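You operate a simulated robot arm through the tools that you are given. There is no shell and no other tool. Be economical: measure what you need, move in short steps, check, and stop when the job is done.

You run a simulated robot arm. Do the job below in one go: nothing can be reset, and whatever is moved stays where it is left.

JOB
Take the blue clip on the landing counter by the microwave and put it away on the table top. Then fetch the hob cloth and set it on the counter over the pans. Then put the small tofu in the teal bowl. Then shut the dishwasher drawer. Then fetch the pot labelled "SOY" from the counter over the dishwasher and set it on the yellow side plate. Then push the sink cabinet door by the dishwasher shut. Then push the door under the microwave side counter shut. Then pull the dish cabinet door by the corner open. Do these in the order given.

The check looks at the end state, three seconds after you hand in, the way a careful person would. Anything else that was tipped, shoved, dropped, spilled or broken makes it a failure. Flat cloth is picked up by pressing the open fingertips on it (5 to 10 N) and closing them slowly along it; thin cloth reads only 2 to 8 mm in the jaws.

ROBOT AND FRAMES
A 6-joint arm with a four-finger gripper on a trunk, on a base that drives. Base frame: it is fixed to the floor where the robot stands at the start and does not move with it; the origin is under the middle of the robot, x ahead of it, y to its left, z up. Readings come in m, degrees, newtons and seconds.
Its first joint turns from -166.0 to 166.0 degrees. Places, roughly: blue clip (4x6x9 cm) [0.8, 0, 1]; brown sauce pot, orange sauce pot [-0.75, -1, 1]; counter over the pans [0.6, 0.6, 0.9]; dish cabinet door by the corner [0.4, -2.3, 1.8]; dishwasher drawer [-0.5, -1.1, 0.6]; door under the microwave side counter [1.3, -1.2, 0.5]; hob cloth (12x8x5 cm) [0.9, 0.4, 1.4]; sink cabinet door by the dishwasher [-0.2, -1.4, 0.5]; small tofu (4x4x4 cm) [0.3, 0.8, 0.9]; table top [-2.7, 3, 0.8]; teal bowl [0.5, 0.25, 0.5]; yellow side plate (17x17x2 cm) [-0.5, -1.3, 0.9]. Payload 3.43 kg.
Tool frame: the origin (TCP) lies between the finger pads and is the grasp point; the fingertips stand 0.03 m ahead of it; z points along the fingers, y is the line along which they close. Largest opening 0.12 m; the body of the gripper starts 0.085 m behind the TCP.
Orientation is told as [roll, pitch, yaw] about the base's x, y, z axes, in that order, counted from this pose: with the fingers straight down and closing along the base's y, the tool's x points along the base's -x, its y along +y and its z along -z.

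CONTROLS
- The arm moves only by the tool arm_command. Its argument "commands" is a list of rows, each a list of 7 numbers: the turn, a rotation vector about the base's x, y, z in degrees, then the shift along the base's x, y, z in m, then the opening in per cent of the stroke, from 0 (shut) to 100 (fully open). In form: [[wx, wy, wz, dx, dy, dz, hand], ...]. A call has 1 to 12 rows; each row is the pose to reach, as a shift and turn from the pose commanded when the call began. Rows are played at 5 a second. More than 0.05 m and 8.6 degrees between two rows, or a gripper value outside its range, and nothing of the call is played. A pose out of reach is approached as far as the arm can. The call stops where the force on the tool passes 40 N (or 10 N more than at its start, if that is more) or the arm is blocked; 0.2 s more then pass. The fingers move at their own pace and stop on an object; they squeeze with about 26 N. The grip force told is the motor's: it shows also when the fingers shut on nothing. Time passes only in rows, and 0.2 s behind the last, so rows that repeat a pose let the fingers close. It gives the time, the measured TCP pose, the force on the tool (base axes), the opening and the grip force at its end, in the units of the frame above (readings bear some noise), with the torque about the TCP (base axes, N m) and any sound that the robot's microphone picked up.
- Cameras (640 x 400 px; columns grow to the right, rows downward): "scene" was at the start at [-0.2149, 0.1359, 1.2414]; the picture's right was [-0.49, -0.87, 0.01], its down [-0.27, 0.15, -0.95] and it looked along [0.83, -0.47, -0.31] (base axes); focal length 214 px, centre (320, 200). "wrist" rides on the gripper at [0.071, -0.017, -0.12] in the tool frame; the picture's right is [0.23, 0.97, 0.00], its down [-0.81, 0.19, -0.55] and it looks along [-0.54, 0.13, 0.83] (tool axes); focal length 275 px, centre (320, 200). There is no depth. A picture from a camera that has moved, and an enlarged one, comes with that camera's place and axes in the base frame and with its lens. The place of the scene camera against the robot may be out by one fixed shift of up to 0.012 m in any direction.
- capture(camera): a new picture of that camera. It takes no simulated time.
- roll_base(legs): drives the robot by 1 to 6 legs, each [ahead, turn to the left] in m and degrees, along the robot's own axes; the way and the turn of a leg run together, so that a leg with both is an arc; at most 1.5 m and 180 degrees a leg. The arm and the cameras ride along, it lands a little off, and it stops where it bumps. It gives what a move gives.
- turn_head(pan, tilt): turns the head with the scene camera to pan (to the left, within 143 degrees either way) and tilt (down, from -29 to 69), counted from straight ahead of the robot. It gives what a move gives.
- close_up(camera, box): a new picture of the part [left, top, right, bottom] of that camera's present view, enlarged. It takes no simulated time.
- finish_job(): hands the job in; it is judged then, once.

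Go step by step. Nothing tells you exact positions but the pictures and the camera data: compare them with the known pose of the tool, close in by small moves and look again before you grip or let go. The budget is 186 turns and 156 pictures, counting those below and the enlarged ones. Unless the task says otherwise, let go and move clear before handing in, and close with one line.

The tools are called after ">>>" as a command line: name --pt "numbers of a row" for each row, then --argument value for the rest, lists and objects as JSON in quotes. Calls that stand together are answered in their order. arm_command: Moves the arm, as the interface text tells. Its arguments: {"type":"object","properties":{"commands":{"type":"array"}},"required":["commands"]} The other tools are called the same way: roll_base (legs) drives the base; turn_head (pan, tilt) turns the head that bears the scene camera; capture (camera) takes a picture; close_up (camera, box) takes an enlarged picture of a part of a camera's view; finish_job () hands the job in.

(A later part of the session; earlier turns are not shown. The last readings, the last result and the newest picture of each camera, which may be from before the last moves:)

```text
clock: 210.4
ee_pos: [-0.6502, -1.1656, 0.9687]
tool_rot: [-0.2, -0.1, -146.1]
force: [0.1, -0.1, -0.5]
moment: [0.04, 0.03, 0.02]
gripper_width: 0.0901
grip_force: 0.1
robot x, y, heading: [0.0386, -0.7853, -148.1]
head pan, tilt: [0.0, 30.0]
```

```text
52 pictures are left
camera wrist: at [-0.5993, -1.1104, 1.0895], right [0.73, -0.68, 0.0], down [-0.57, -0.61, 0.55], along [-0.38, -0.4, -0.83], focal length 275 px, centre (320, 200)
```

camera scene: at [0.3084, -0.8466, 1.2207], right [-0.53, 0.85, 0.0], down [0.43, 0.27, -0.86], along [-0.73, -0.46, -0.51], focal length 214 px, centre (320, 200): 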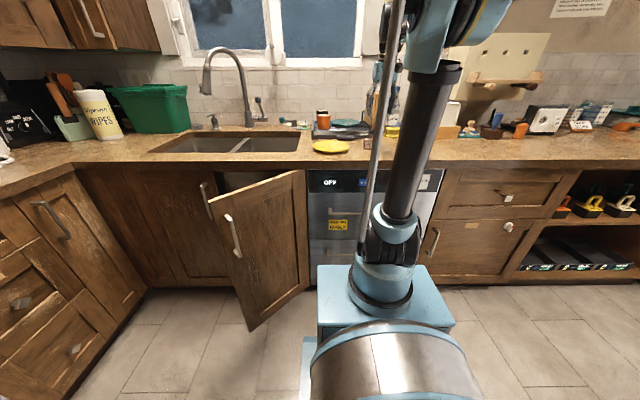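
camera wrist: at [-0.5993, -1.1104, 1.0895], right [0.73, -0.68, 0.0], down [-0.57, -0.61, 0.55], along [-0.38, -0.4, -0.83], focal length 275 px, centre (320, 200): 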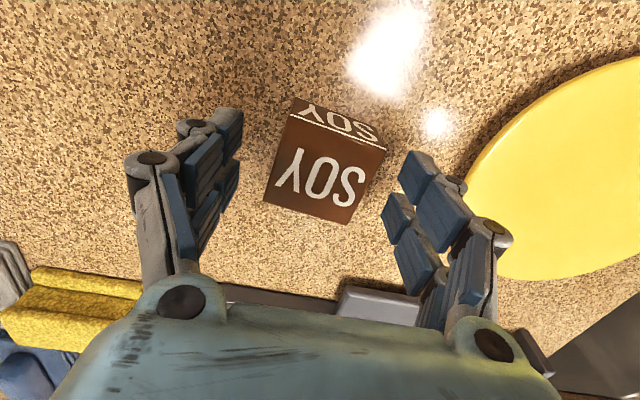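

>>> arm_command --pt "0 0 0 0.001 -0.002 -0.012 75" --pt "0 0 0 0.001 -0.002 -0.024 75" --pt "0 0 0 0.001 -0.002 -0.024 60" --pt "0 0 0 0.001 -0.002 -0.024 48" --pt "0 0 0 0.001 -0.002 -0.024 40" --pt "0 0 0 0.001 -0.002 -0.024 30" --pt "0 0 0 0.001 -0.002 -0.024 30"

>>> arm_command --pt "0 0 0 0 0 0.02 30" --pt "0 0 0 0 0 0.06 30" --pt "0 0 0 0 0 0.1 30"

>>> capture --camera "wrist"

```text
clock: 212.0
ee_pos: [-0.6493, -1.1669, 0.9446]
tool_rot: [-0.1, 0.1, -146.1]
force: [-0.3, 0.7, 2.4]
moment: [0.04, -0.06, -0.02]
gripper_width: 0.0547
grip_force: 26.1
robot x, y, heading: [0.0363, -0.7808, -147.5]
head pan, tilt: [0.0, 30.0]
```

```text
clock: 212.8
ee_pos: [-0.6494, -1.1694, 1.0414]
tool_rot: [-0.2, 0.0, -146.1]
force: [-0.4, -0.5, -0.4]
moment: [-0.01, 0.01, -0.03]
gripper_width: 0.0543
grip_force: 26.1
robot x, y, heading: [0.0353, -0.7851, -147.9]
head pan, tilt: [0.0, 30.0]
```

```text
51 pictures are left
camera wrist: at [-0.5982, -1.1144, 1.1635], right [0.73, -0.68, 0.0], down [-0.57, -0.61, 0.55], along [-0.38, -0.4, -0.83], focal length 275 px, centre (320, 200)
```

wrist: 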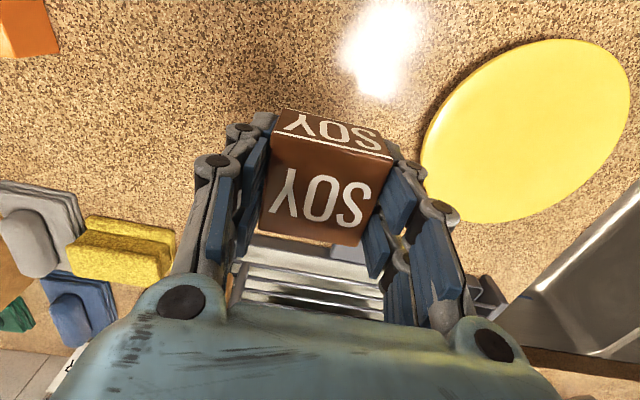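

Pot is held. Plate centre is at about (-0.515,-1.309); carry it there.

>>> arm_command --pt "0 0 0 0.03 -0.031 0 30" --pt "0 0 0 0.06 -0.062 0 30" --pt "0 0 0 0.09 -0.094 0 30" --pt "0 0 0 0.12 -0.125 0 30" --pt "0 0 0 0.134 -0.14 0 30" --pt "0 0 0 0.134 -0.14 -0.03 30"

>>> capture --camera "wrist"

```text
clock: 214.2
ee_pos: [-0.5137, -1.3084, 1.0162]
tool_rot: [-0.1, -0.1, -146.1]
force: [-0.2, 0.0, -0.9]
moment: [0.0, 0.04, -0.01]
gripper_width: 0.0546
grip_force: 25.8
robot x, y, heading: [0.0343, -0.7807, -147.8]
head pan, tilt: [0.0, 30.0]
```

```text
50 pictures are left
camera wrist: at [-0.4644, -1.2543, 1.1378], right [0.73, -0.68, 0.0], down [-0.57, -0.61, 0.55], along [-0.38, -0.4, -0.83], focal length 275 px, centre (320, 200)
```

wrist: 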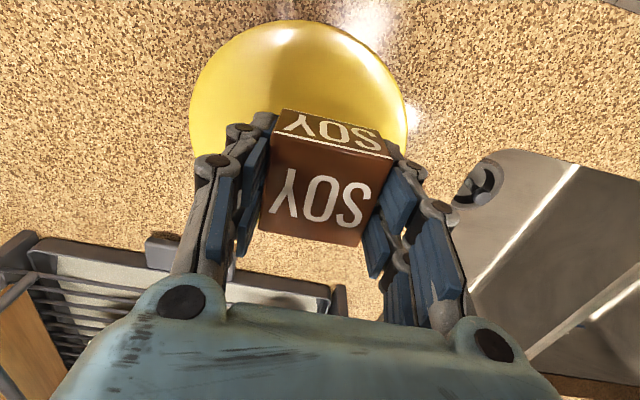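

>>> arm_command --pt "0 0 0 -0.002 0.008 -0.02 30" --pt "0 0 0 -0.002 0.008 -0.04 30" --pt "0 0 0 -0.002 0.008 -0.046 30" --pt "0 0 0 -0.002 0.008 -0.05 30" --pt "0 0 0 -0.002 0.008 -0.054 30" --pt "0 0 0 -0.002 0.008 -0.058 30"

>>> capture --camera "wrist"

```text
clock: 215.6
ee_pos: [-0.5082, -1.2938, 0.967]
tool_rot: [0.0, -0.7, -146.0]
force: [-2.2, -2.8, -2.7]
moment: [0.19, -0.15, -0.03]
gripper_width: 0.0545
grip_force: 26.1
robot x, y, heading: [0.0369, -0.7829, -147.9]
head pan, tilt: [0.0, 30.0]
stopped in row 6: the force on the tool passed its limit at 52 N (the readings are from after the stop); the commanded pose is now the measured one
```

```text
49 pictures are left
camera wrist: at [-0.4563, -1.2389, 1.0879], right [0.73, -0.68, 0.0], down [-0.56, -0.61, 0.56], along [-0.38, -0.41, -0.83], focal length 275 px, centre (320, 200)
```

wrist: 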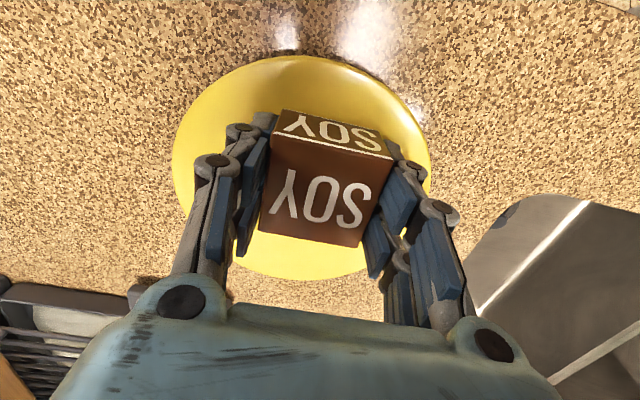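

Pot is on the plate. Release and lift.

>>> arm_command --pt "0 0 0 0 0 -0.002 30" --pt "0 0 0 0 0 -0.003 40" --pt "0 0 0 0 0 -0.003 55" --pt "0 0 0 0 0 -0.003 65" --pt "0 0 0 0 0 -0.003 70" --pt "0 0 0 0 0 0.03 70" --pt "0 0 0 0 0 0.07 70" --pt "0 0 0 0 0 0.11 70" --pt "0 0 0 0 0 0.15 70"

>>> capture --camera "wrist"

```text
clock: 217.6
ee_pos: [-0.5085, -1.2952, 1.1195]
tool_rot: [-0.2, -0.7, -146.1]
force: [-0.4, -0.2, 0.0]
moment: [-0.01, -0.02, 0.01]
gripper_width: 0.0839
grip_force: 0.0
robot x, y, heading: [0.0364, -0.7848, -148.0]
head pan, tilt: [0.0, 30.0]
```

```text
48 pictures are left
camera wrist: at [-0.4567, -1.2395, 1.2397], right [0.73, -0.68, 0.0], down [-0.56, -0.61, 0.56], along [-0.39, -0.41, -0.83], focal length 275 px, centre (320, 200)
```

wrist: 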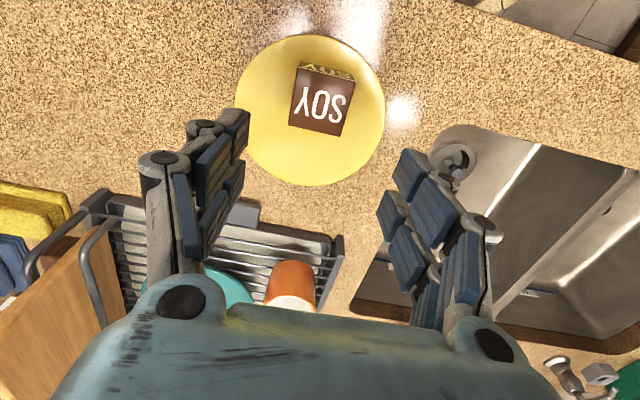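

The SOY pot stands on the plate. Next the sink cabinet door: hinge ≈(-0.45,-1.40), free edge ≈(-0.03,-1.52), ~40° open. I retract and reposition the base.

>>> arm_command --pt "0 0 0 0 0 0.04 50" --pt "0 0 0 0.03 0.028 0.05 30" --pt "0 0 0 0.06 0.056 0.05 0" --pt "0 0 0 0.09 0.084 0.05 0" --pt "0 0 0 0.12 0.112 0.05 0" --pt "0 0 0 0.15 0.14 0.05 0" --pt "0 0 0 0.18 0.168 0.05 0" --pt "0 0 0 0.21 0.196 0.05 0"

>>> roll_base --legs '[[0, 105], [0.33, 0], [0, -105]]'

>>> capture --camera "scene"

```text
clock: 219.4
ee_pos: [-0.2988, -1.098, 1.1691]
tool_rot: [-0.1, -0.7, -146.1]
force: [0.1, 1.2, -0.1]
moment: [0.03, -0.02, -0.01]
gripper_width: 0.0001
grip_force: 26.1
robot x, y, heading: [0.0353, -0.7835, -147.8]
head pan, tilt: [0.0, 30.0]
```

```text
clock: 231.5
ee_pos: [-0.0792, -1.3277, 1.1691]
tool_rot: [-0.1, -0.7, -148.0]
force: [-0.1, -0.2, 0.1]
moment: [0.0, 0.02, 0.01]
gripper_width: 0.0
grip_force: 25.8
robot x, y, heading: [0.2717, -1.0297, -149.8]
head pan, tilt: [0.0, 30.0]
```

```text
47 pictures are left
camera scene: at [0.5428, -1.1039, 1.2207], right [-0.5, 0.86, 0.0], down [0.44, 0.26, -0.86], along [-0.74, -0.43, -0.51], focal length 214 px, centre (320, 200)
```

scene: 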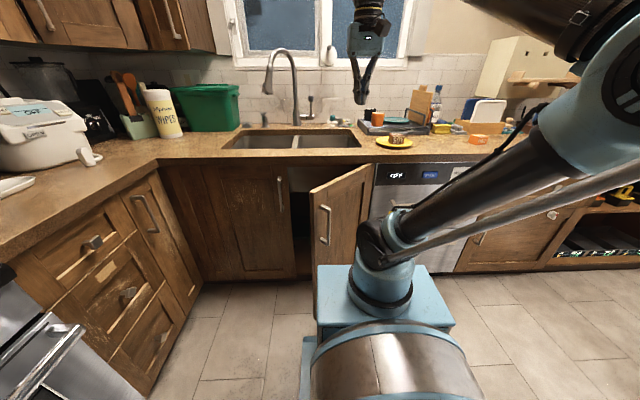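

The door is ~46° open (hinge (-0.39,-1.36), free edge (0.01,-1.45)). I back up slightly, tilt the fist forward and lower it in front of the door.

>>> roll_base --legs '[[-0.08, 0]]'

>>> arm_command --pt "0 0 0 0 0 -0.045 0" --pt "0 0 0 0 0 -0.09 0" --pt "0 0 0 0 0 -0.135 0" --pt "-3.5 5.6 0 0 0 -0.18 0" --pt "-7 11.3 0 0 0 -0.225 0" --pt "-10.6 17 0 0 0 -0.27 0" --pt "-14 22.6 0 0 0 -0.315 0" --pt "-17.6 28.3 0 0 0 -0.36 0" --pt "-21.2 33.9 0 0 0 -0.405 0" --pt "-21.2 33.9 0 0 0 -0.45 0" --pt "-21.2 33.9 0 0 0 -0.495 0" --pt "-21.2 33.9 0 0 0 -0.54 0"

>>> capture --camera "wrist"

>>> capture --camera "scene"

```text
clock: 232.5
ee_pos: [0.0018, -1.2797, 1.1742]
tool_rot: [-0.1, -1.4, -147.8]
force: [0.0, 0.8, 0.1]
moment: [-0.02, -0.02, 0.01]
gripper_width: 0.0
grip_force: 25.6
robot x, y, heading: [0.3418, -0.99, -150.0]
head pan, tilt: [0.0, 30.0]
```

```text
clock: 234.9
ee_pos: [0.0397, -1.3168, 0.7616]
tool_rot: [0.0, -43.0, -147.8]
force: [1.0, -0.4, 2.3]
moment: [0.04, 0.0, -0.09]
gripper_width: 0.0
grip_force: 26.8
out of reach, approached as far as the arm can: row 5, 6, 7, 8, 9, 10, 12
robot x, y, heading: [0.3456, -0.9905, -149.8]
head pan, tilt: [0.0, 30.0]
stopped in row 12: the arm was blocked; the commanded pose is now the measured one
```

```text
46 pictures are left
camera wrist: at [0.1462, -1.2301, 0.8018], right [0.66, -0.73, -0.16], down [-0.08, -0.28, 0.96], along [-0.75, -0.62, -0.24], focal length 275 px, centre (320, 200)
```

wrist: 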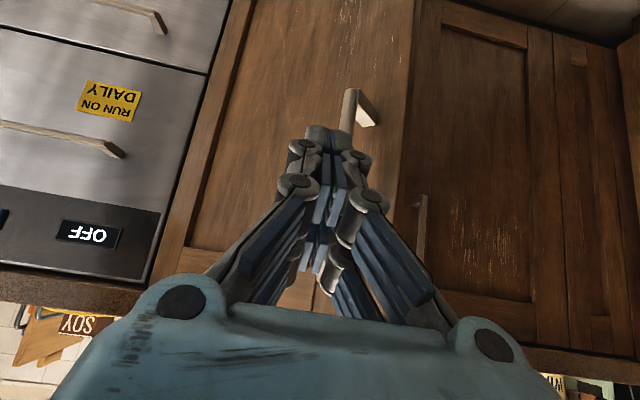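

```text
45 pictures are left
camera scene: at [0.613, -1.063, 1.2206], right [-0.5, 0.86, 0.0], down [0.44, 0.26, -0.86], along [-0.74, -0.43, -0.51], focal length 214 px, centre (320, 200)
```

scene: 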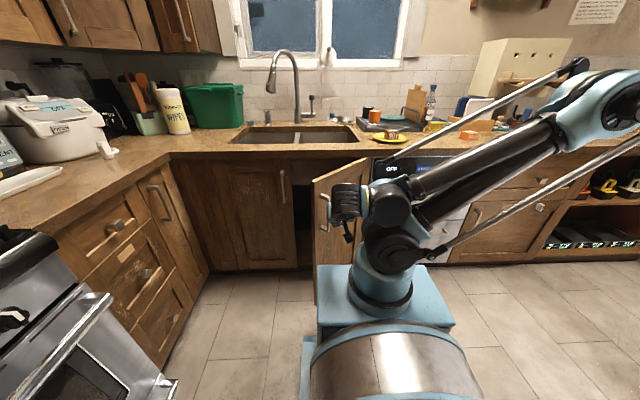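

The fist is in front of the door's face. Push forward toward the door, then along its closing arc.

>>> arm_command --pt "0 0 0 -0.036 -0.0135 0 0" --pt "0 0 0 -0.072 -0.027 0 0" --pt "0 0 0 -0.108 -0.04 0 0" --pt "0 0 0 -0.1434 -0.054 -0.02 0" --pt "0 0 0 -0.157 -0.067 -0.04 0" --pt "0 0 0 -0.17 -0.08 -0.05 0" --pt "0 0 0 -0.183 -0.093 -0.05 0" --pt "0 0 0 -0.197 -0.107 -0.05 0" --pt "0 0 0 -0.21 -0.12 -0.05 0" --pt "0 0 0 -0.223 -0.133 -0.05 0"

>>> capture --camera "wrist"

>>> capture --camera "scene"

```text
clock: 237.1
ee_pos: [-0.1819, -1.4478, 0.7078]
tool_rot: [-0.1, -43.0, -148.0]
force: [1.1, 0.5, 0.1]
moment: [0.01, -0.01, 0.0]
gripper_width: 0.0001
grip_force: 26.0
robot x, y, heading: [0.3442, -0.9906, -149.6]
head pan, tilt: [0.0, 30.0]
```

```text
44 pictures are left
camera wrist: at [-0.0753, -1.3608, 0.7484], right [0.66, -0.74, -0.16], down [-0.08, -0.28, 0.96], along [-0.75, -0.62, -0.24], focal length 275 px, centre (320, 200)
```

wrist: 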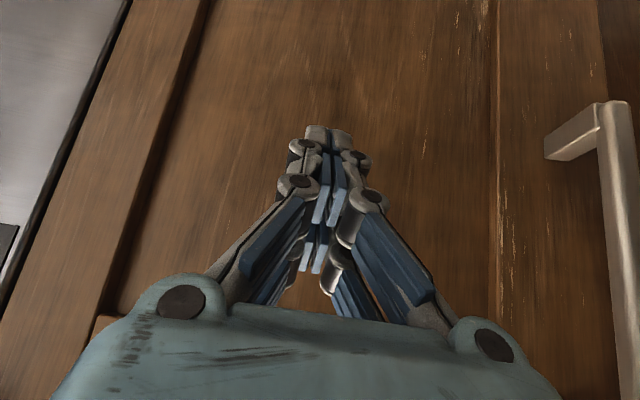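

```text
43 pictures are left
camera scene: at [0.6123, -1.0635, 1.2207], right [-0.5, 0.86, 0.0], down [0.44, 0.26, -0.86], along [-0.74, -0.43, -0.51], focal length 214 px, centre (320, 200)
```

scene: 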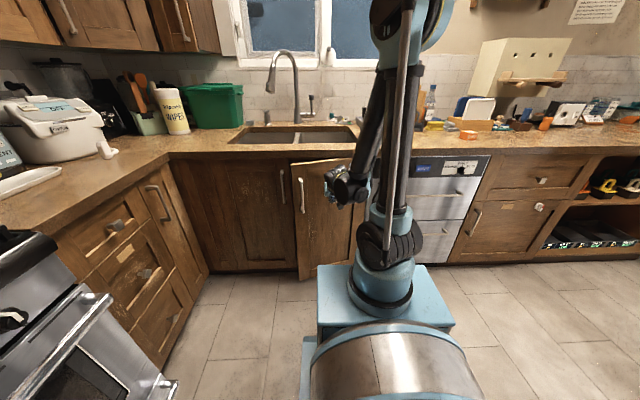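

>>> arm_command --pt "0 0 0 -0.0135 -0.0135 0 0" --pt "0 0 0 -0.027 -0.027 0 0" --pt "0 0 0 -0.041 -0.041 0 0" --pt "0 0 0 -0.055 -0.055 0 0" --pt "0 0 0 -0.068 -0.068 0 0" --pt "0 0 0 -0.082 -0.082 0 0" --pt "0 0 0 -0.095 -0.095 0 0" --pt "0 0 0 -0.108 -0.108 0 0"

>>> capture --camera "scene"

```text
clock: 238.2
ee_pos: [-0.2247, -1.4942, 0.718]
tool_rot: [-0.1, -43.3, -148.0]
force: [-1.4, -1.9, -0.4]
moment: [0.04, -0.06, -0.05]
gripper_width: 0.0
grip_force: 33.5
robot x, y, heading: [0.3443, -0.991, -150.0]
head pan, tilt: [0.0, 30.0]
stopped in row 5: the force on the tool passed its limit at 72 N (the readings are from after the stop); the commanded pose is now the measured one
```

```text
42 pictures are left
camera scene: at [0.6119, -1.064, 1.2208], right [-0.5, 0.86, 0.0], down [0.44, 0.26, -0.86], along [-0.74, -0.43, -0.51], focal length 214 px, centre (320, 200)
```

scene: 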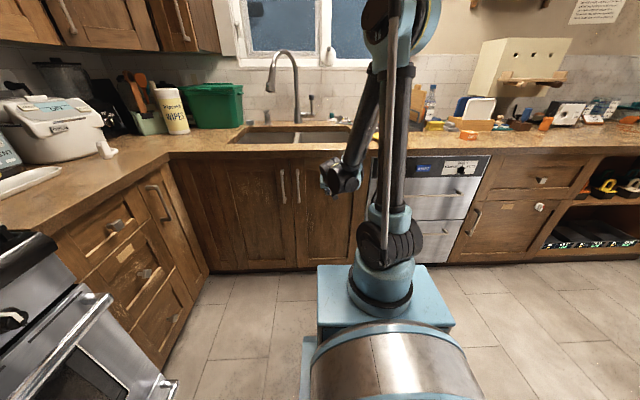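

The sink door is shut. Retract, untilt, then turn to view the microwave-side door.

>>> arm_command --pt "0 0 0 0.035 0.03 0 0" --pt "0 0 0 0.07 0.06 0 0" --pt "0 0 0 0.1 0.085 0.03 0" --pt "3.5 -5.6 0 0.115 0.1 0.07 0" --pt "7 -11.3 0 0.13 0.11 0.11 0" --pt "10.6 -17 0 0.145 0.125 0.15 0" --pt "14 -22.6 0 0.16 0.14 0.19 0" --pt "17.6 -28.3 0 0.175 0.155 0.23 0" --pt "21.2 -33.9 0 0.19 0.17 0.27 0" --pt "22.5 -36 0 0.205 0.185 0.31 0" --pt "22.5 -36 0 0.22 0.2 0.35 0"

>>> turn_head --pan 135 --tilt 30

>>> capture --camera "scene"

```text
clock: 240.6
ee_pos: [-0.0056, -1.2907, 1.0683]
tool_rot: [-0.1, -0.8, -148.0]
force: [-0.4, -0.3, 0.4]
moment: [0.0, 0.0, -0.02]
gripper_width: 0.0
grip_force: 33.4
robot x, y, heading: [0.3396, -0.9923, -149.9]
head pan, tilt: [0.0, 30.0]
```

```text
clock: 242.8
ee_pos: [-0.0056, -1.2907, 1.0665]
tool_rot: [-0.2, -1.0, -148.0]
force: [-0.2, 0.0, 0.1]
moment: [0.03, 0.05, 0.0]
gripper_width: 0.0001
grip_force: 33.4
robot x, y, heading: [0.3447, -0.9898, -149.8]
head pan, tilt: [135.0, 30.0]
```

```text
41 pictures are left
camera scene: at [0.778, -1.041, 1.2227], right [-0.26, -0.97, -0.01], down [-0.47, 0.13, -0.87], along [0.84, -0.22, -0.49], focal length 214 px, centre (320, 200)
```

scene: 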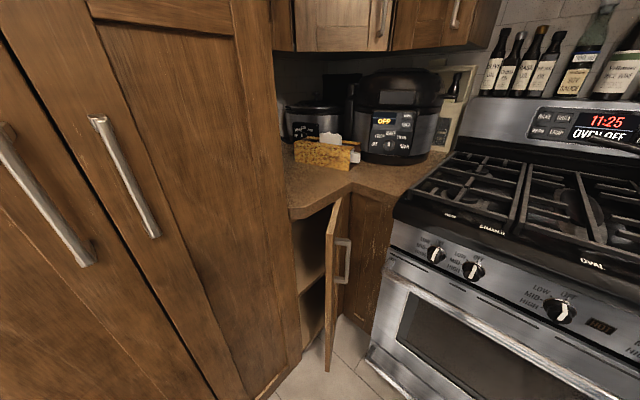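

The door is only ~20–25° ajar: hinge ≈(1.49,-1.37), free edge ≈(1.25,-1.19). I drive to face it.

>>> roll_base --legs '[[0, 92], [0.46, 0], [0, 90]]'

>>> turn_head --pan -15 --tilt 32

>>> capture --camera "scene"

```text
clock: 250.1
ee_pos: [0.8995, -1.6395, 1.0559]
tool_rot: [-0.1, 0.4, -53.4]
force: [0.2, -0.2, 0.1]
moment: [0.02, 0.05, 0.0]
gripper_width: 0.0
grip_force: 33.7
robot x, y, heading: [0.5606, -1.2958, -57.5]
head pan, tilt: [135.0, 30.0]
stopped in leg 2: the robot was blocked; the commanded pose is now the measured one
```

```text
clock: 252.4
ee_pos: [0.896, -1.6357, 1.0574]
tool_rot: [-0.2, 0.2, -53.3]
force: [0.5, 0.3, 0.0]
moment: [0.03, -0.01, 0.01]
gripper_width: 0.0001
grip_force: 33.7
robot x, y, heading: [0.5611, -1.2955, -57.3]
head pan, tilt: [-15.0, 32.0]
```

```text
40 pictures are left
camera scene: at [0.5757, -1.0227, 1.2137], right [-0.95, -0.31, 0.0], down [-0.16, 0.5, -0.85], along [0.26, -0.81, -0.53], focal length 214 px, centre (320, 200)
```

scene: 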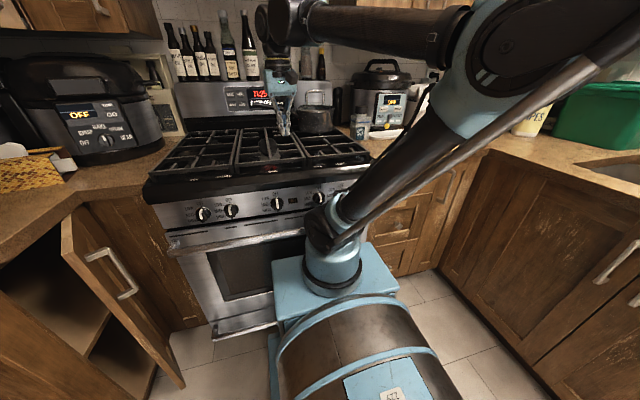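

The base touched the oven front and stopped. I back off 0.14 m, then turn to face the door.

>>> roll_base --legs '[[-0.14, 0], [0, 88]]'

>>> turn_head --pan -25 --tilt 32

>>> capture --camera "scene"

```text
clock: 258.0
ee_pos: [0.841, -0.8545, 1.0565]
tool_rot: [-0.1, 0.2, 34.0]
force: [-0.6, 0.4, -0.2]
moment: [0.0, 0.0, 0.0]
gripper_width: 0.0
grip_force: 33.3
robot x, y, heading: [0.4861, -1.1835, 30.4]
head pan, tilt: [-15.0, 32.0]
```

```text
clock: 258.7
ee_pos: [0.8312, -0.8608, 1.0619]
tool_rot: [-0.1, -0.4, 33.9]
force: [-0.5, 0.8, -0.3]
moment: [0.01, -0.02, -0.01]
gripper_width: 0.0002
grip_force: 33.8
robot x, y, heading: [0.4881, -1.1812, 30.1]
head pan, tilt: [-25.0, 32.0]
```

```text
39 pictures are left
camera scene: at [0.2261, -1.1676, 1.2177], right [0.09, -1.0, 0.01], down [-0.54, -0.05, -0.84], along [0.84, 0.07, -0.54], focal length 214 px, centre (320, 200)
```

scene: 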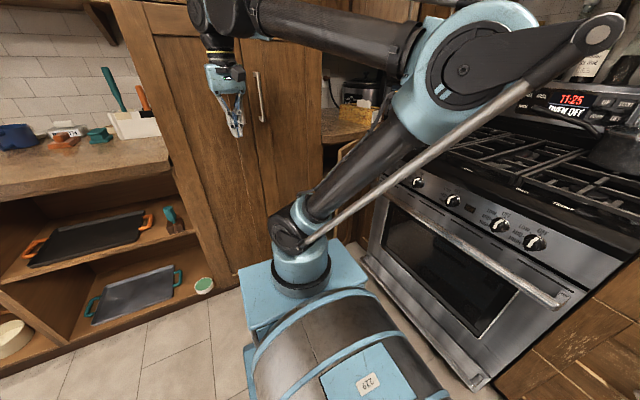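

The base is now safe. I swing the hand right toward the door's line, staying high.

>>> arm_command --pt "0 0 -4 0.022 -0.036 0 0" --pt "0 0 -8 0.044 -0.072 0 0" --pt "0 0 -12 0.066 -0.108 0 0" --pt "0 0 -16 0.088 -0.144 0 0" --pt "0 0 -20 0.11 -0.18 0 0" --pt "0 0 -24 0.132 -0.216 0 0" --pt "0 0 -28 0.154 -0.252 0 0" --pt "0 0 -32 0.176 -0.288 0 0" --pt "0 0 -36 0.198 -0.324 0 0" --pt "0 0 -38 0.22 -0.355 0 0"

>>> capture --camera "wrist"

>>> capture --camera "scene"

```text
clock: 260.9
ee_pos: [1.0505, -1.216, 1.0606]
tool_rot: [-0.2, -0.4, -4.0]
force: [-0.3, -0.5, -0.4]
moment: [0.01, -0.01, 0.03]
gripper_width: 0.0
grip_force: 33.4
robot x, y, heading: [0.4883, -1.1792, 30.3]
head pan, tilt: [-25.0, 32.0]
```

```text
38 pictures are left
camera wrist: at [0.9778, -1.2259, 1.1805], right [-0.16, 0.99, -0.01], down [0.82, 0.14, 0.56], along [0.55, 0.09, -0.83], focal length 275 px, centre (320, 200)
```

wrist: 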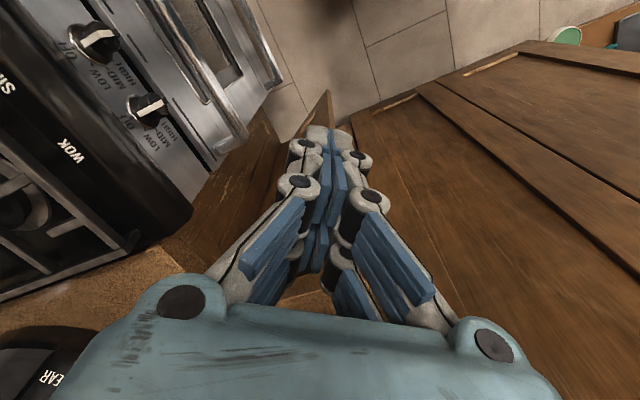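

```text
37 pictures are left
camera scene: at [0.2259, -1.1678, 1.2177], right [0.09, -1.0, 0.01], down [-0.54, -0.05, -0.84], along [0.84, 0.07, -0.54], focal length 214 px, centre (320, 200)
```

scene: 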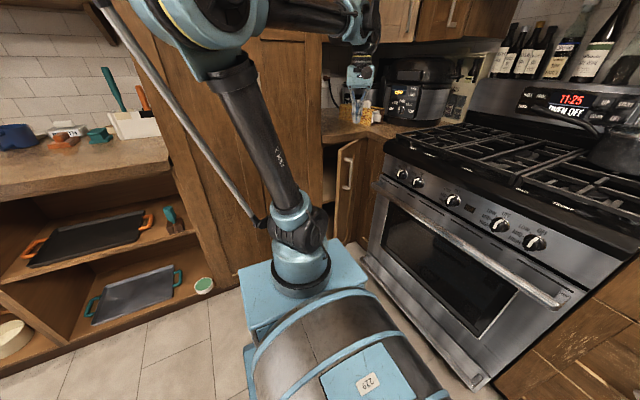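

I tilt the fist forward and lower it in front of the ajar door.

>>> arm_command --pt "0 0 0 0 0 -0.045 0" --pt "0 0 0 0 0 -0.09 0" --pt "-0.4 -5.6 0 0 0 -0.13 0" --pt "-0.8 -11.2 0 0 0 -0.17 0" --pt "-1.2 -16.8 0 0 0 -0.21 0" --pt "-1.6 -22.4 0 0 0 -0.25 0" --pt "-2 -28 0 0 0 -0.29 0" --pt "-2.4 -33.6 0 0 0 -0.33 0" --pt "-2.8 -39.2 0 0 0 -0.36 0"

>>> capture --camera "wrist"

>>> capture --camera "scene"

```text
clock: 262.9
ee_pos: [1.0505, -1.2129, 0.7029]
tool_rot: [-0.2, -39.9, -3.9]
force: [-0.1, 0.9, -0.2]
moment: [-0.02, -0.06, -0.05]
gripper_width: 0.0
grip_force: 33.2
robot x, y, heading: [0.491, -1.1843, 30.4]
head pan, tilt: [-25.0, 32.0]
```

```text
36 pictures are left
camera wrist: at [0.9179, -1.2188, 0.7497], right [-0.11, 0.98, -0.15], down [0.28, 0.18, 0.94], along [0.95, 0.06, -0.29], focal length 275 px, centre (320, 200)
```

wrist: 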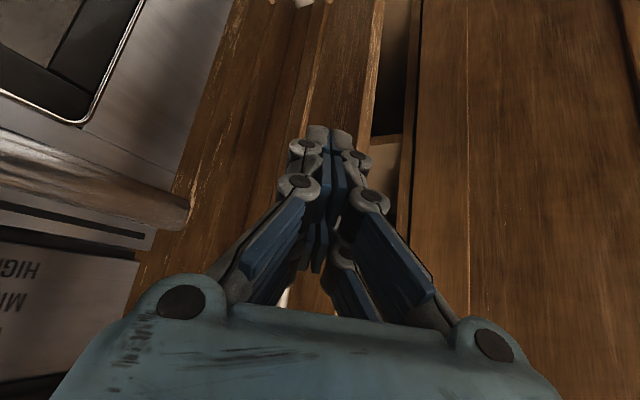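

```text
35 pictures are left
camera scene: at [0.226, -1.1676, 1.2177], right [0.09, -1.0, 0.01], down [-0.54, -0.05, -0.84], along [0.84, 0.07, -0.54], focal length 214 px, centre (320, 200)
```

scene: 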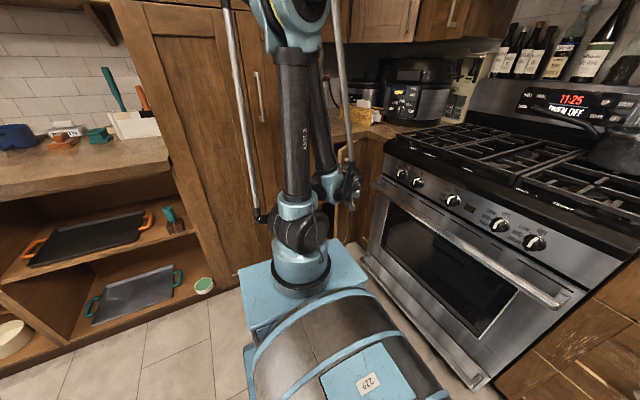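

The tip lines up ~5 cm inside the door's free edge. Push forward.

>>> arm_command --pt "0 0 0 0.035 0 0 0" --pt "0 0 0 0.07 0 0 0" --pt "0 0 0 0.105 0 0 0" --pt "0 0 0 0.14 0 0 0" --pt "0 0 0 0.16 0.004 0 0" --pt "0 0 0 0.18 0.01 0 0" --pt "0 0 0 0.197 0.02 0 0" --pt "0 0 0 0.214 0.03 0 0"

>>> capture --camera "wrist"

```text
clock: 263.9
ee_pos: [1.1625, -1.2177, 0.7103]
tool_rot: [0.3, -40.1, -4.4]
force: [1.2, -0.3, -0.6]
moment: [0.04, 0.08, 0.01]
gripper_width: 0.0
grip_force: 33.8
robot x, y, heading: [0.4887, -1.1778, 30.2]
head pan, tilt: [-25.0, 32.0]
stopped in row 4: the force on the tool passed its limit at 73 N (the readings are from after the stop); the commanded pose is now the measured one
```

```text
34 pictures are left
camera wrist: at [1.0302, -1.2242, 0.756], right [-0.11, 0.98, -0.14], down [0.28, 0.17, 0.95], along [0.95, 0.06, -0.29], focal length 275 px, centre (320, 200)
```

wrist: 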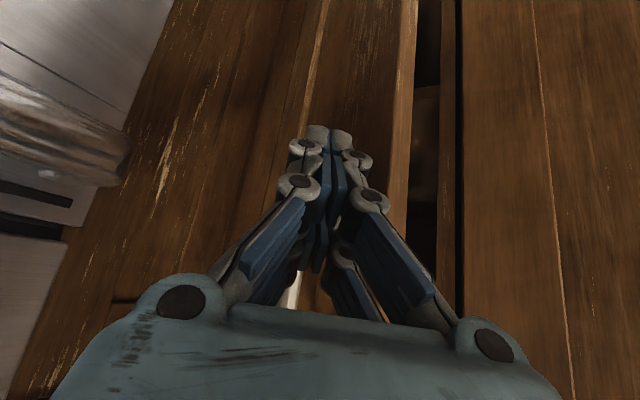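

Contact made and the gap is narrowing. I push on more slowly along the closing direction.

>>> arm_command --pt "0 0 0 0.01 0.004 0 0" --pt "0 0 0 0.02 0.009 0 0" --pt "0 0 0 0.03 0.014 0 0" --pt "0 0 0 0.04 0.019 0 0" --pt "0 0 0 0.05 0.025 0 0" --pt "0 0 0 0.06 0.031 0 0" --pt "0 0 0 0.07 0.037 0 0" --pt "0 0 0 0.08 0.043 0 0" --pt "0 0 0 0.09 0.049 0 0" --pt "0 0 0 0.1 0.055 0 0"

>>> capture --camera "wrist"

```text
clock: 264.4
ee_pos: [1.1637, -1.2155, 0.7141]
tool_rot: [0.8, -40.5, -4.7]
force: [1.2, 0.5, -0.6]
moment: [0.01, 0.06, 0.02]
gripper_width: 0.0
grip_force: 33.1
robot x, y, heading: [0.4869, -1.182, 30.2]
head pan, tilt: [-25.0, 32.0]
stopped in row 2: the force on the tool passed its limit at 57 N (the readings are from after the stop); the commanded pose is now the measured one
```

```text
33 pictures are left
camera wrist: at [1.0301, -1.2225, 0.7592], right [-0.1, 0.98, -0.14], down [0.27, 0.16, 0.95], along [0.96, 0.06, -0.28], focal length 275 px, centre (320, 200)
```

wrist: 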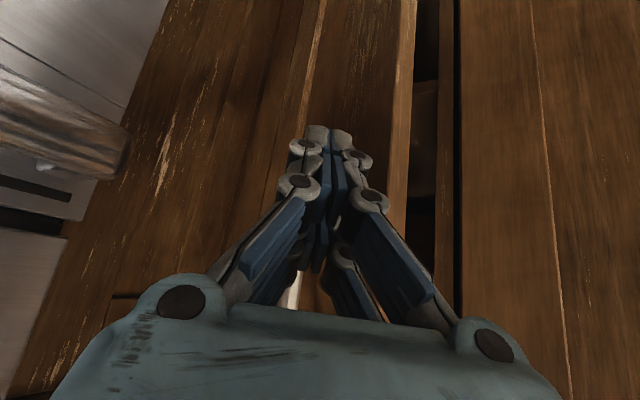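

The push is blocked – likely the hand's side is against the oven handle. I back off, go lower and shift away from the oven, then push again.

>>> arm_command --pt "0 0 0 -0.035 0 0 0" --pt "0 0 0 -0.06 0.01 0 0" --pt "0 0 0 -0.06 0.03 -0.04 0" --pt "0 0 0 -0.06 0.035 -0.08 0" --pt "0 0 0 -0.06 0.035 -0.12 0" --pt "0 0 0 -0.06 0.035 -0.16 0" --pt "0 0 0 -0.06 0.035 -0.19 0"

>>> capture --camera "wrist"

```text
clock: 265.9
ee_pos: [1.1277, -1.191, 0.6927]
tool_rot: [0.9, -40.4, -4.7]
force: [0.6, 0.4, 0.6]
moment: [-0.01, 0.0, 0.01]
gripper_width: 0.0
grip_force: 33.4
out of reach, approached as far as the arm can: row 3, 4, 5, 6, 7
robot x, y, heading: [0.4875, -1.1795, 30.1]
head pan, tilt: [-25.0, 32.0]
```

```text
32 pictures are left
camera wrist: at [0.9949, -1.1983, 0.7385], right [-0.11, 0.98, -0.14], down [0.27, 0.16, 0.95], along [0.96, 0.06, -0.28], focal length 275 px, centre (320, 200)
```

wrist: 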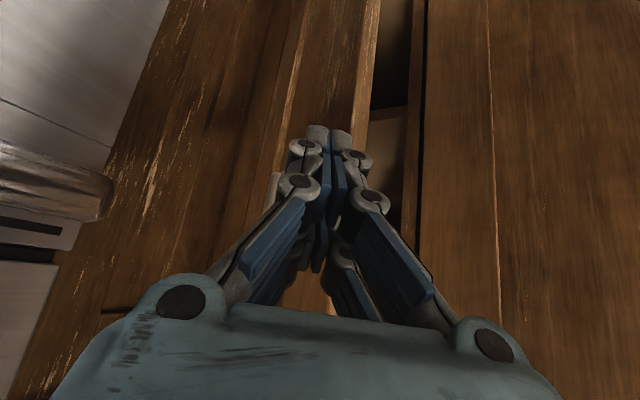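

Now the tip sits between the door handle and its free edge, clear of the oven. Push again slowly.

>>> arm_command --pt "0 0 0 0.015 0.003 0 0" --pt "0 0 0 0.03 0.006 0 0" --pt "0 0 0 0.042 0.01 0 0" --pt "0 0 0 0.054 0.015 0 0" --pt "0 0 0 0.066 0.02 0 0" --pt "0 0 0 0.078 0.026 0 0" --pt "0 0 0 0.09 0.032 0 0" --pt "0 0 0 0.102 0.038 0 0" --pt "0 0 0 0.114 0.045 0 0"

>>> capture --camera "wrist"

```text
clock: 267.7
ee_pos: [1.2072, -1.1631, 0.6946]
tool_rot: [1.5, -40.9, -5.1]
force: [2.4, 0.9, -0.8]
moment: [-0.05, 0.06, 0.0]
gripper_width: 0.0003
grip_force: 33.5
robot x, y, heading: [0.4893, -1.18, 30.1]
head pan, tilt: [-25.0, 32.0]
stopped in row 8: the force on the tool passed its limit at 52 N (the readings are from after the stop); the commanded pose is now the measured one
```

```text
31 pictures are left
camera wrist: at [1.0741, -1.1705, 0.74], right [-0.11, 0.99, -0.13], down [0.26, 0.16, 0.95], along [0.96, 0.07, -0.28], focal length 275 px, centre (320, 200)
```

wrist: 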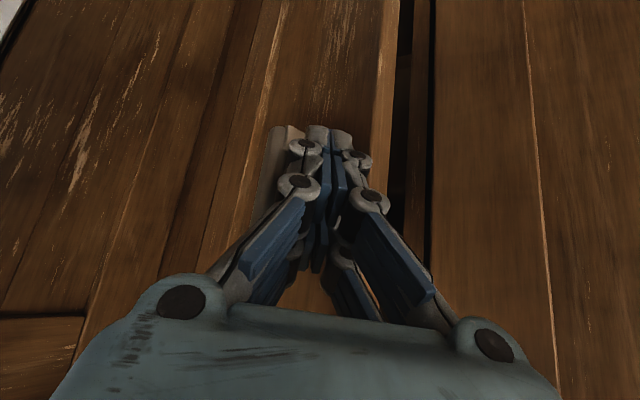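

The gap is nearly gone. A few more slow pushes.

>>> arm_command --pt "0 0 0 0.006 0.003 0 0" --pt "0 0 0 0.013 0.006 0 0" --pt "0 0 0 0.02 0.01 0 0" --pt "0 0 0 0.026 0.013 0 0" --pt "0 0 0 0.032 0.016 0 0" --pt "0 0 0 0.038 0.02 0 0" --pt "0 0 0 0.044 0.024 0 0" --pt "0 0 0 0.05 0.028 0 0" --pt "0 0 0 0.056 0.032 0 0" --pt "0 0 0 0.062 0.036 0 0"

>>> capture --camera "wrist"

```text
clock: 268.3
ee_pos: [1.2094, -1.1595, 0.7023]
tool_rot: [2.2, -41.3, -5.3]
force: [2.8, -0.4, -1.2]
moment: [-0.02, 0.07, -0.03]
gripper_width: 0.0
grip_force: 33.3
robot x, y, heading: [0.4903, -1.181, 29.8]
head pan, tilt: [-25.0, 32.0]
stopped in row 3: the force on the tool passed its limit at 53 N (the readings are from after the stop); the commanded pose is now the measured one
```

```text
30 pictures are left
camera wrist: at [1.0758, -1.1673, 0.7462], right [-0.11, 0.99, -0.12], down [0.26, 0.15, 0.96], along [0.96, 0.07, -0.27], focal length 275 px, centre (320, 200)
```

wrist: 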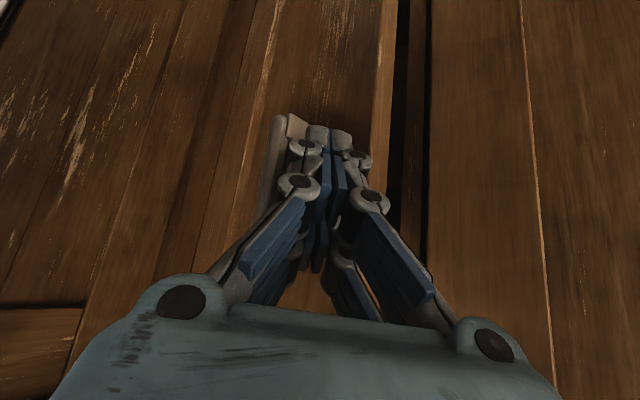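

>>> close_up --camera "scene" --box '[280, 90, 420, 250]'

```text
2.50 times, centred on (350, 170) of scene
camera zoom: at [0.2266, -1.1678, 1.2179], right [0.09, -1.0, 0.01], down [-0.54, -0.05, -0.84], along [0.84, 0.07, -0.54], focal length 536 px, centre (245, 275)
```

zoom: 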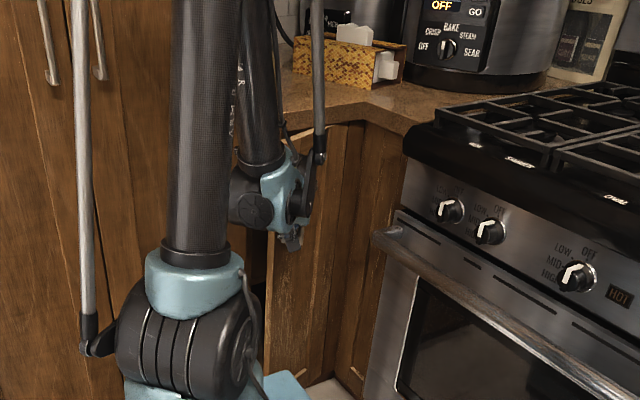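

I retreat a bit to judge how far the door is shut.

>>> arm_command --pt "0 0 0 -0.03 -0.01 0 0" --pt "0 0 0 -0.06 -0.02 0 0" --pt "0 0 0 -0.09 -0.03 0.02 0" --pt "0 0 0 -0.11 -0.01 0.06 0" --pt "0 0 0 -0.13 0.03 0.09 0" --pt "0 0 0 -0.14 0.07 0.11 0" --pt "0 0 0 -0.15 0.11 0.13 0" --pt "0 0 0 -0.16 0.15 0.15 0"

>>> close_up --camera "scene" --box '[280, 90, 420, 250]'

>>> capture --camera "wrist"

```text
refused: row 5 steps farther than a row can; nothing moved
```

```text
2.50 times, centred on (350, 170) of scene
camera zoom: at [0.2266, -1.1678, 1.2179], right [0.09, -1.0, 0.01], down [-0.54, -0.05, -0.84], along [0.84, 0.07, -0.54], focal length 536 px, centre (245, 275)
```

zoom: 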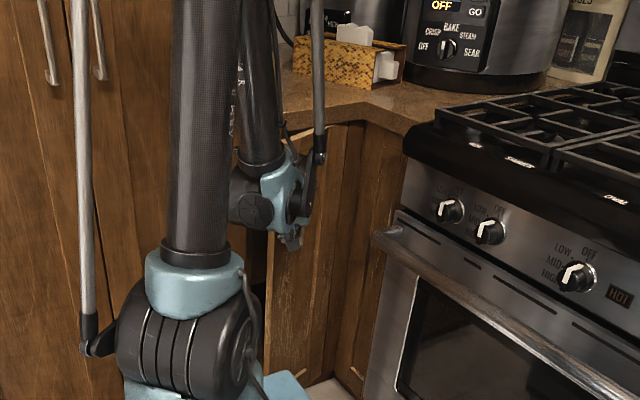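

```text
27 pictures are left
camera wrist: at [1.0758, -1.1673, 0.7462], right [-0.11, 0.99, -0.12], down [0.26, 0.15, 0.96], along [0.96, 0.07, -0.27], focal length 275 px, centre (320, 200)
```

wrist: 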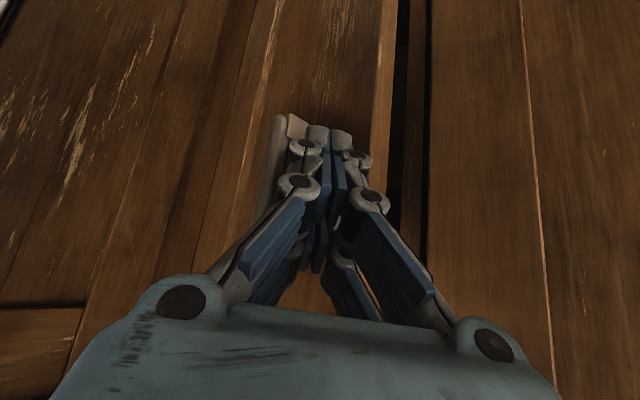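

Likely the fingertip sticks to the wood, so I must follow the door's true closing arc (more toward +y). I push along that arc.

>>> arm_command --pt "0 0 0 0.0055 0.0085 0 0" --pt "0 0 0 0.0115 0.0165 0 0" --pt "0 0 0 0.018 0.024 0 0" --pt "0 0 0 0.025 0.0315 0 0" --pt "0 0 0 0.0325 0.038 0 0" --pt "0 0 0 0.04 0.0445 0 0" --pt "0 0 0 0.048 0.0505 0 0" --pt "0 0 0 0.0565 0.056 0 0" --pt "0 0 0 0.065 0.061 0 0" --pt "0 0 0 0.0735 0.0665 0 0"

>>> capture --camera "wrist"

```text
clock: 269.7
ee_pos: [1.2409, -1.1193, 0.7096]
tool_rot: [2.9, -41.7, -5.7]
force: [1.7, 1.1, -1.5]
moment: [0.0, 0.06, -0.03]
gripper_width: 0.0
grip_force: 33.4
robot x, y, heading: [0.485, -1.1843, 30.0]
head pan, tilt: [-25.0, 32.0]
stopped in row 7: the force on the tool passed its limit at 46 N (the readings are from after the stop); the commanded pose is now the measured one
```

```text
26 pictures are left
camera wrist: at [1.1065, -1.1267, 0.7517], right [-0.11, 0.99, -0.12], down [0.25, 0.14, 0.96], along [0.96, 0.07, -0.26], focal length 275 px, centre (320, 200)
```

wrist: 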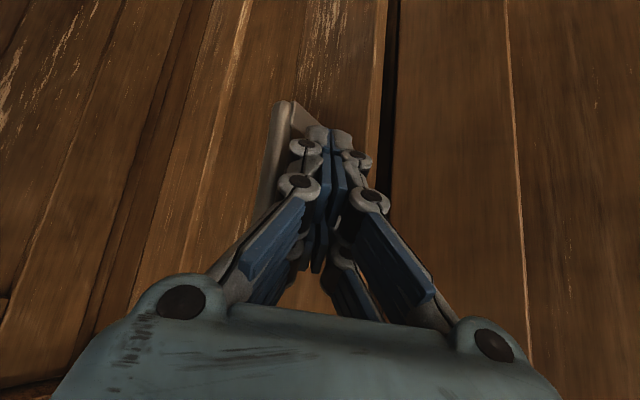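

Good progress. Continue along the arc to finish.

>>> arm_command --pt "0 0 0 0.007 0.007 0 0" --pt "0 0 0 0.014 0.013 0 0" --pt "0 0 0 0.021 0.018 0 0" --pt "0 0 0 0.028 0.023 0 0" --pt "0 0 0 0.035 0.027 0 0" --pt "0 0 0 0.042 0.031 0 0" --pt "0 0 0 0.049 0.035 0 0"

>>> capture --camera "wrist"

```text
clock: 270.6
ee_pos: [1.2513, -1.1051, 0.7173]
tool_rot: [3.3, -42.1, -6.3]
force: [-5.3, 7.3, -1.9]
moment: [-0.02, 0.08, -0.03]
gripper_width: 0.0
grip_force: 33.5
robot x, y, heading: [0.4886, -1.1805, 30.1]
head pan, tilt: [-25.0, 32.0]
stopped in row 4: the force on the tool passed its limit at 55 N (the readings are from after the stop); the commanded pose is now the measured one
```

```text
25 pictures are left
camera wrist: at [1.1163, -1.1127, 0.7586], right [-0.1, 0.99, -0.11], down [0.24, 0.13, 0.96], along [0.97, 0.07, -0.25], focal length 275 px, centre (320, 200)
```

wrist: 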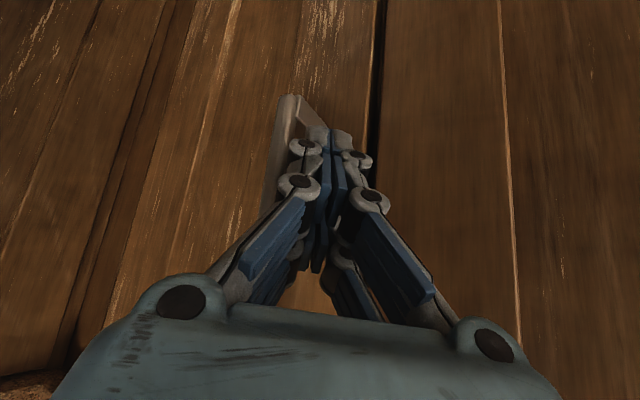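

>>> arm_command --pt "0 0 0 0.006 0.004 0 0" --pt "0 0 0 0.012 0.008 0 0" --pt "0 0 0 0.018 0.012 0 0" --pt "0 0 0 0.024 0.016 0 0"

>>> arm_command --pt "0 0 0 -0.025 -0.015 0 0" --pt "0 0 0 -0.06 -0.035 0 0" --pt "0 0 0 -0.095 -0.03 0.01 0" --pt "0 0 0 -0.125 -0.01 0.03 0" --pt "0 0 0 -0.14 0.02 0.06 0" --pt "0 0 0 -0.15 0.05 0.095 0" --pt "0 0 0 -0.16 0.08 0.13 0" --pt "0 0 0 -0.17 0.11 0.165 0"

>>> close_up --camera "scene" --box '[280, 90, 420, 250]'

```text
clock: 271.2
ee_pos: [1.2503, -1.1045, 0.7258]
tool_rot: [3.6, -42.6, -6.6]
force: [-1.8, 3.3, -1.9]
moment: [0.0, 0.06, -0.01]
gripper_width: 0.0
grip_force: 33.7
robot x, y, heading: [0.486, -1.1808, 30.4]
head pan, tilt: [-25.0, 32.0]
stopped in row 2: the force on the tool passed its limit at 51 N (the readings are from after the stop); the commanded pose is now the measured one
```

```text
clock: 273.0
ee_pos: [1.0799, -0.9937, 0.8878]
tool_rot: [3.4, -42.7, -6.4]
force: [0.5, 0.6, 0.4]
moment: [0.01, 0.0, 0.0]
gripper_width: 0.0001
grip_force: 33.6
robot x, y, heading: [0.4877, -1.187, 30.1]
head pan, tilt: [-25.0, 32.0]
```

```text
2.50 times, centred on (350, 170) of scene
camera zoom: at [0.2257, -1.168, 1.2177], right [0.09, -1.0, 0.01], down [-0.54, -0.05, -0.84], along [0.84, 0.07, -0.54], focal length 536 px, centre (245, 275)
```

zoom: 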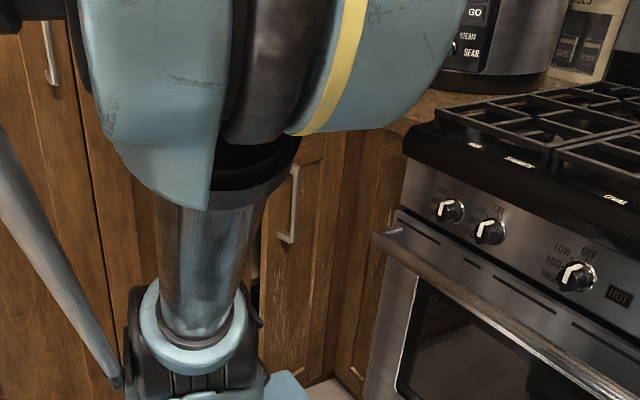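

>>> capture --camera "wrist"

```text
23 pictures are left
camera wrist: at [0.9454, -1.002, 0.9288], right [-0.1, 0.99, -0.11], down [0.23, 0.13, 0.96], along [0.97, 0.07, -0.24], focal length 275 px, centre (320, 200)
```

wrist: 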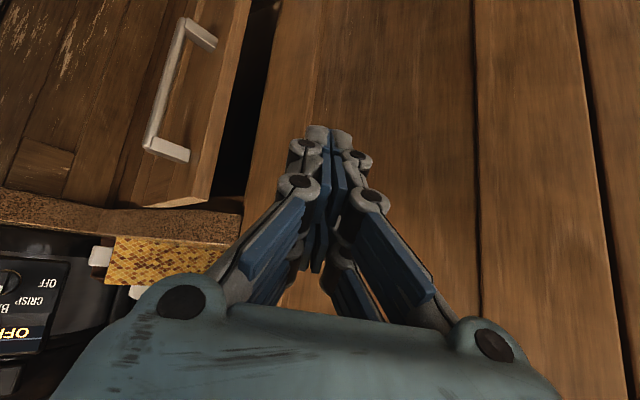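

The door is still ~10° ajar. I go back, placing the tip between handle and free edge, and push along the door's own closing direction with a fresh contact.

>>> arm_command --pt "0 0 0 0 -0.03 -0.035 0" --pt "0 0 0 0.005 -0.06 -0.07 0" --pt "0 0 0 0.01 -0.09 -0.105 0" --pt "0 0 0 0.02 -0.12 -0.135 0" --pt "0 0 0 0.04 -0.145 -0.16 0" --pt "0 0 0 0.07 -0.17 -0.175 0" --pt "0 0 0 0.09 -0.165 -0.175 0" --pt "0 0 0 0.11 -0.155 -0.175 0" --pt "0 0 0 0.13 -0.143 -0.175 0" --pt "0 0 0 0.145 -0.132 -0.175 0" --pt "0 0 0 0.153 -0.124 -0.175 0" --pt "0 0 0 0.161 -0.117 -0.175 0"

>>> arm_command --pt "0 0 0 0.006 0.0055 0 0" --pt "0 0 0 0.012 0.011 0 0" --pt "0 0 0 0.0185 0.016 0 0" --pt "0 0 0 0.025 0.021 0 0" --pt "0 0 0 0.032 0.026 0 0" --pt "0 0 0 0.039 0.0305 0 0" --pt "0 0 0 0.046 0.035 0 0" --pt "0 0 0 0.053 0.0395 0 0"

>>> capture --camera "wrist"

```text
clock: 275.6
ee_pos: [1.2418, -1.1119, 0.716]
tool_rot: [3.5, -42.6, -6.5]
force: [0.1, 2.4, 1.8]
moment: [-0.02, -0.05, 0.02]
gripper_width: 0.0003
grip_force: 33.4
robot x, y, heading: [0.4873, -1.1838, 30.1]
head pan, tilt: [-25.0, 32.0]
```

```text
clock: 276.4
ee_pos: [1.25, -1.1025, 0.723]
tool_rot: [4.0, -43.1, -7.1]
force: [1.5, 0.2, -1.3]
moment: [0.0, 0.07, -0.01]
gripper_width: 0.0
grip_force: 33.0
robot x, y, heading: [0.4888, -1.186, 30.4]
head pan, tilt: [-25.0, 32.0]
stopped in row 4: the force on the tool passed its limit at 54 N (the readings are from after the stop); the commanded pose is now the measured one
```

```text
22 pictures are left
camera wrist: at [1.1156, -1.1105, 0.7624], right [-0.09, 0.99, -0.11], down [0.22, 0.13, 0.97], along [0.97, 0.06, -0.23], focal length 275 px, centre (320, 200)
```

wrist: 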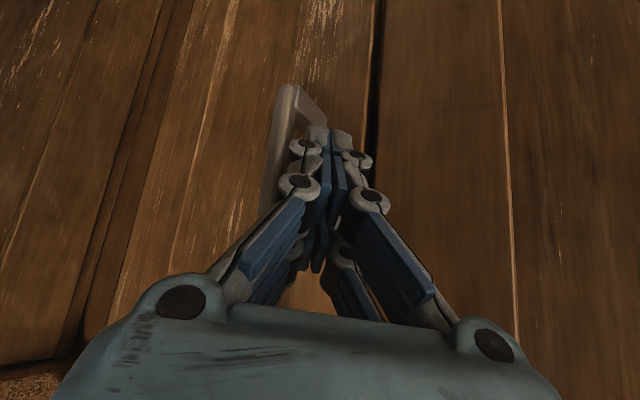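

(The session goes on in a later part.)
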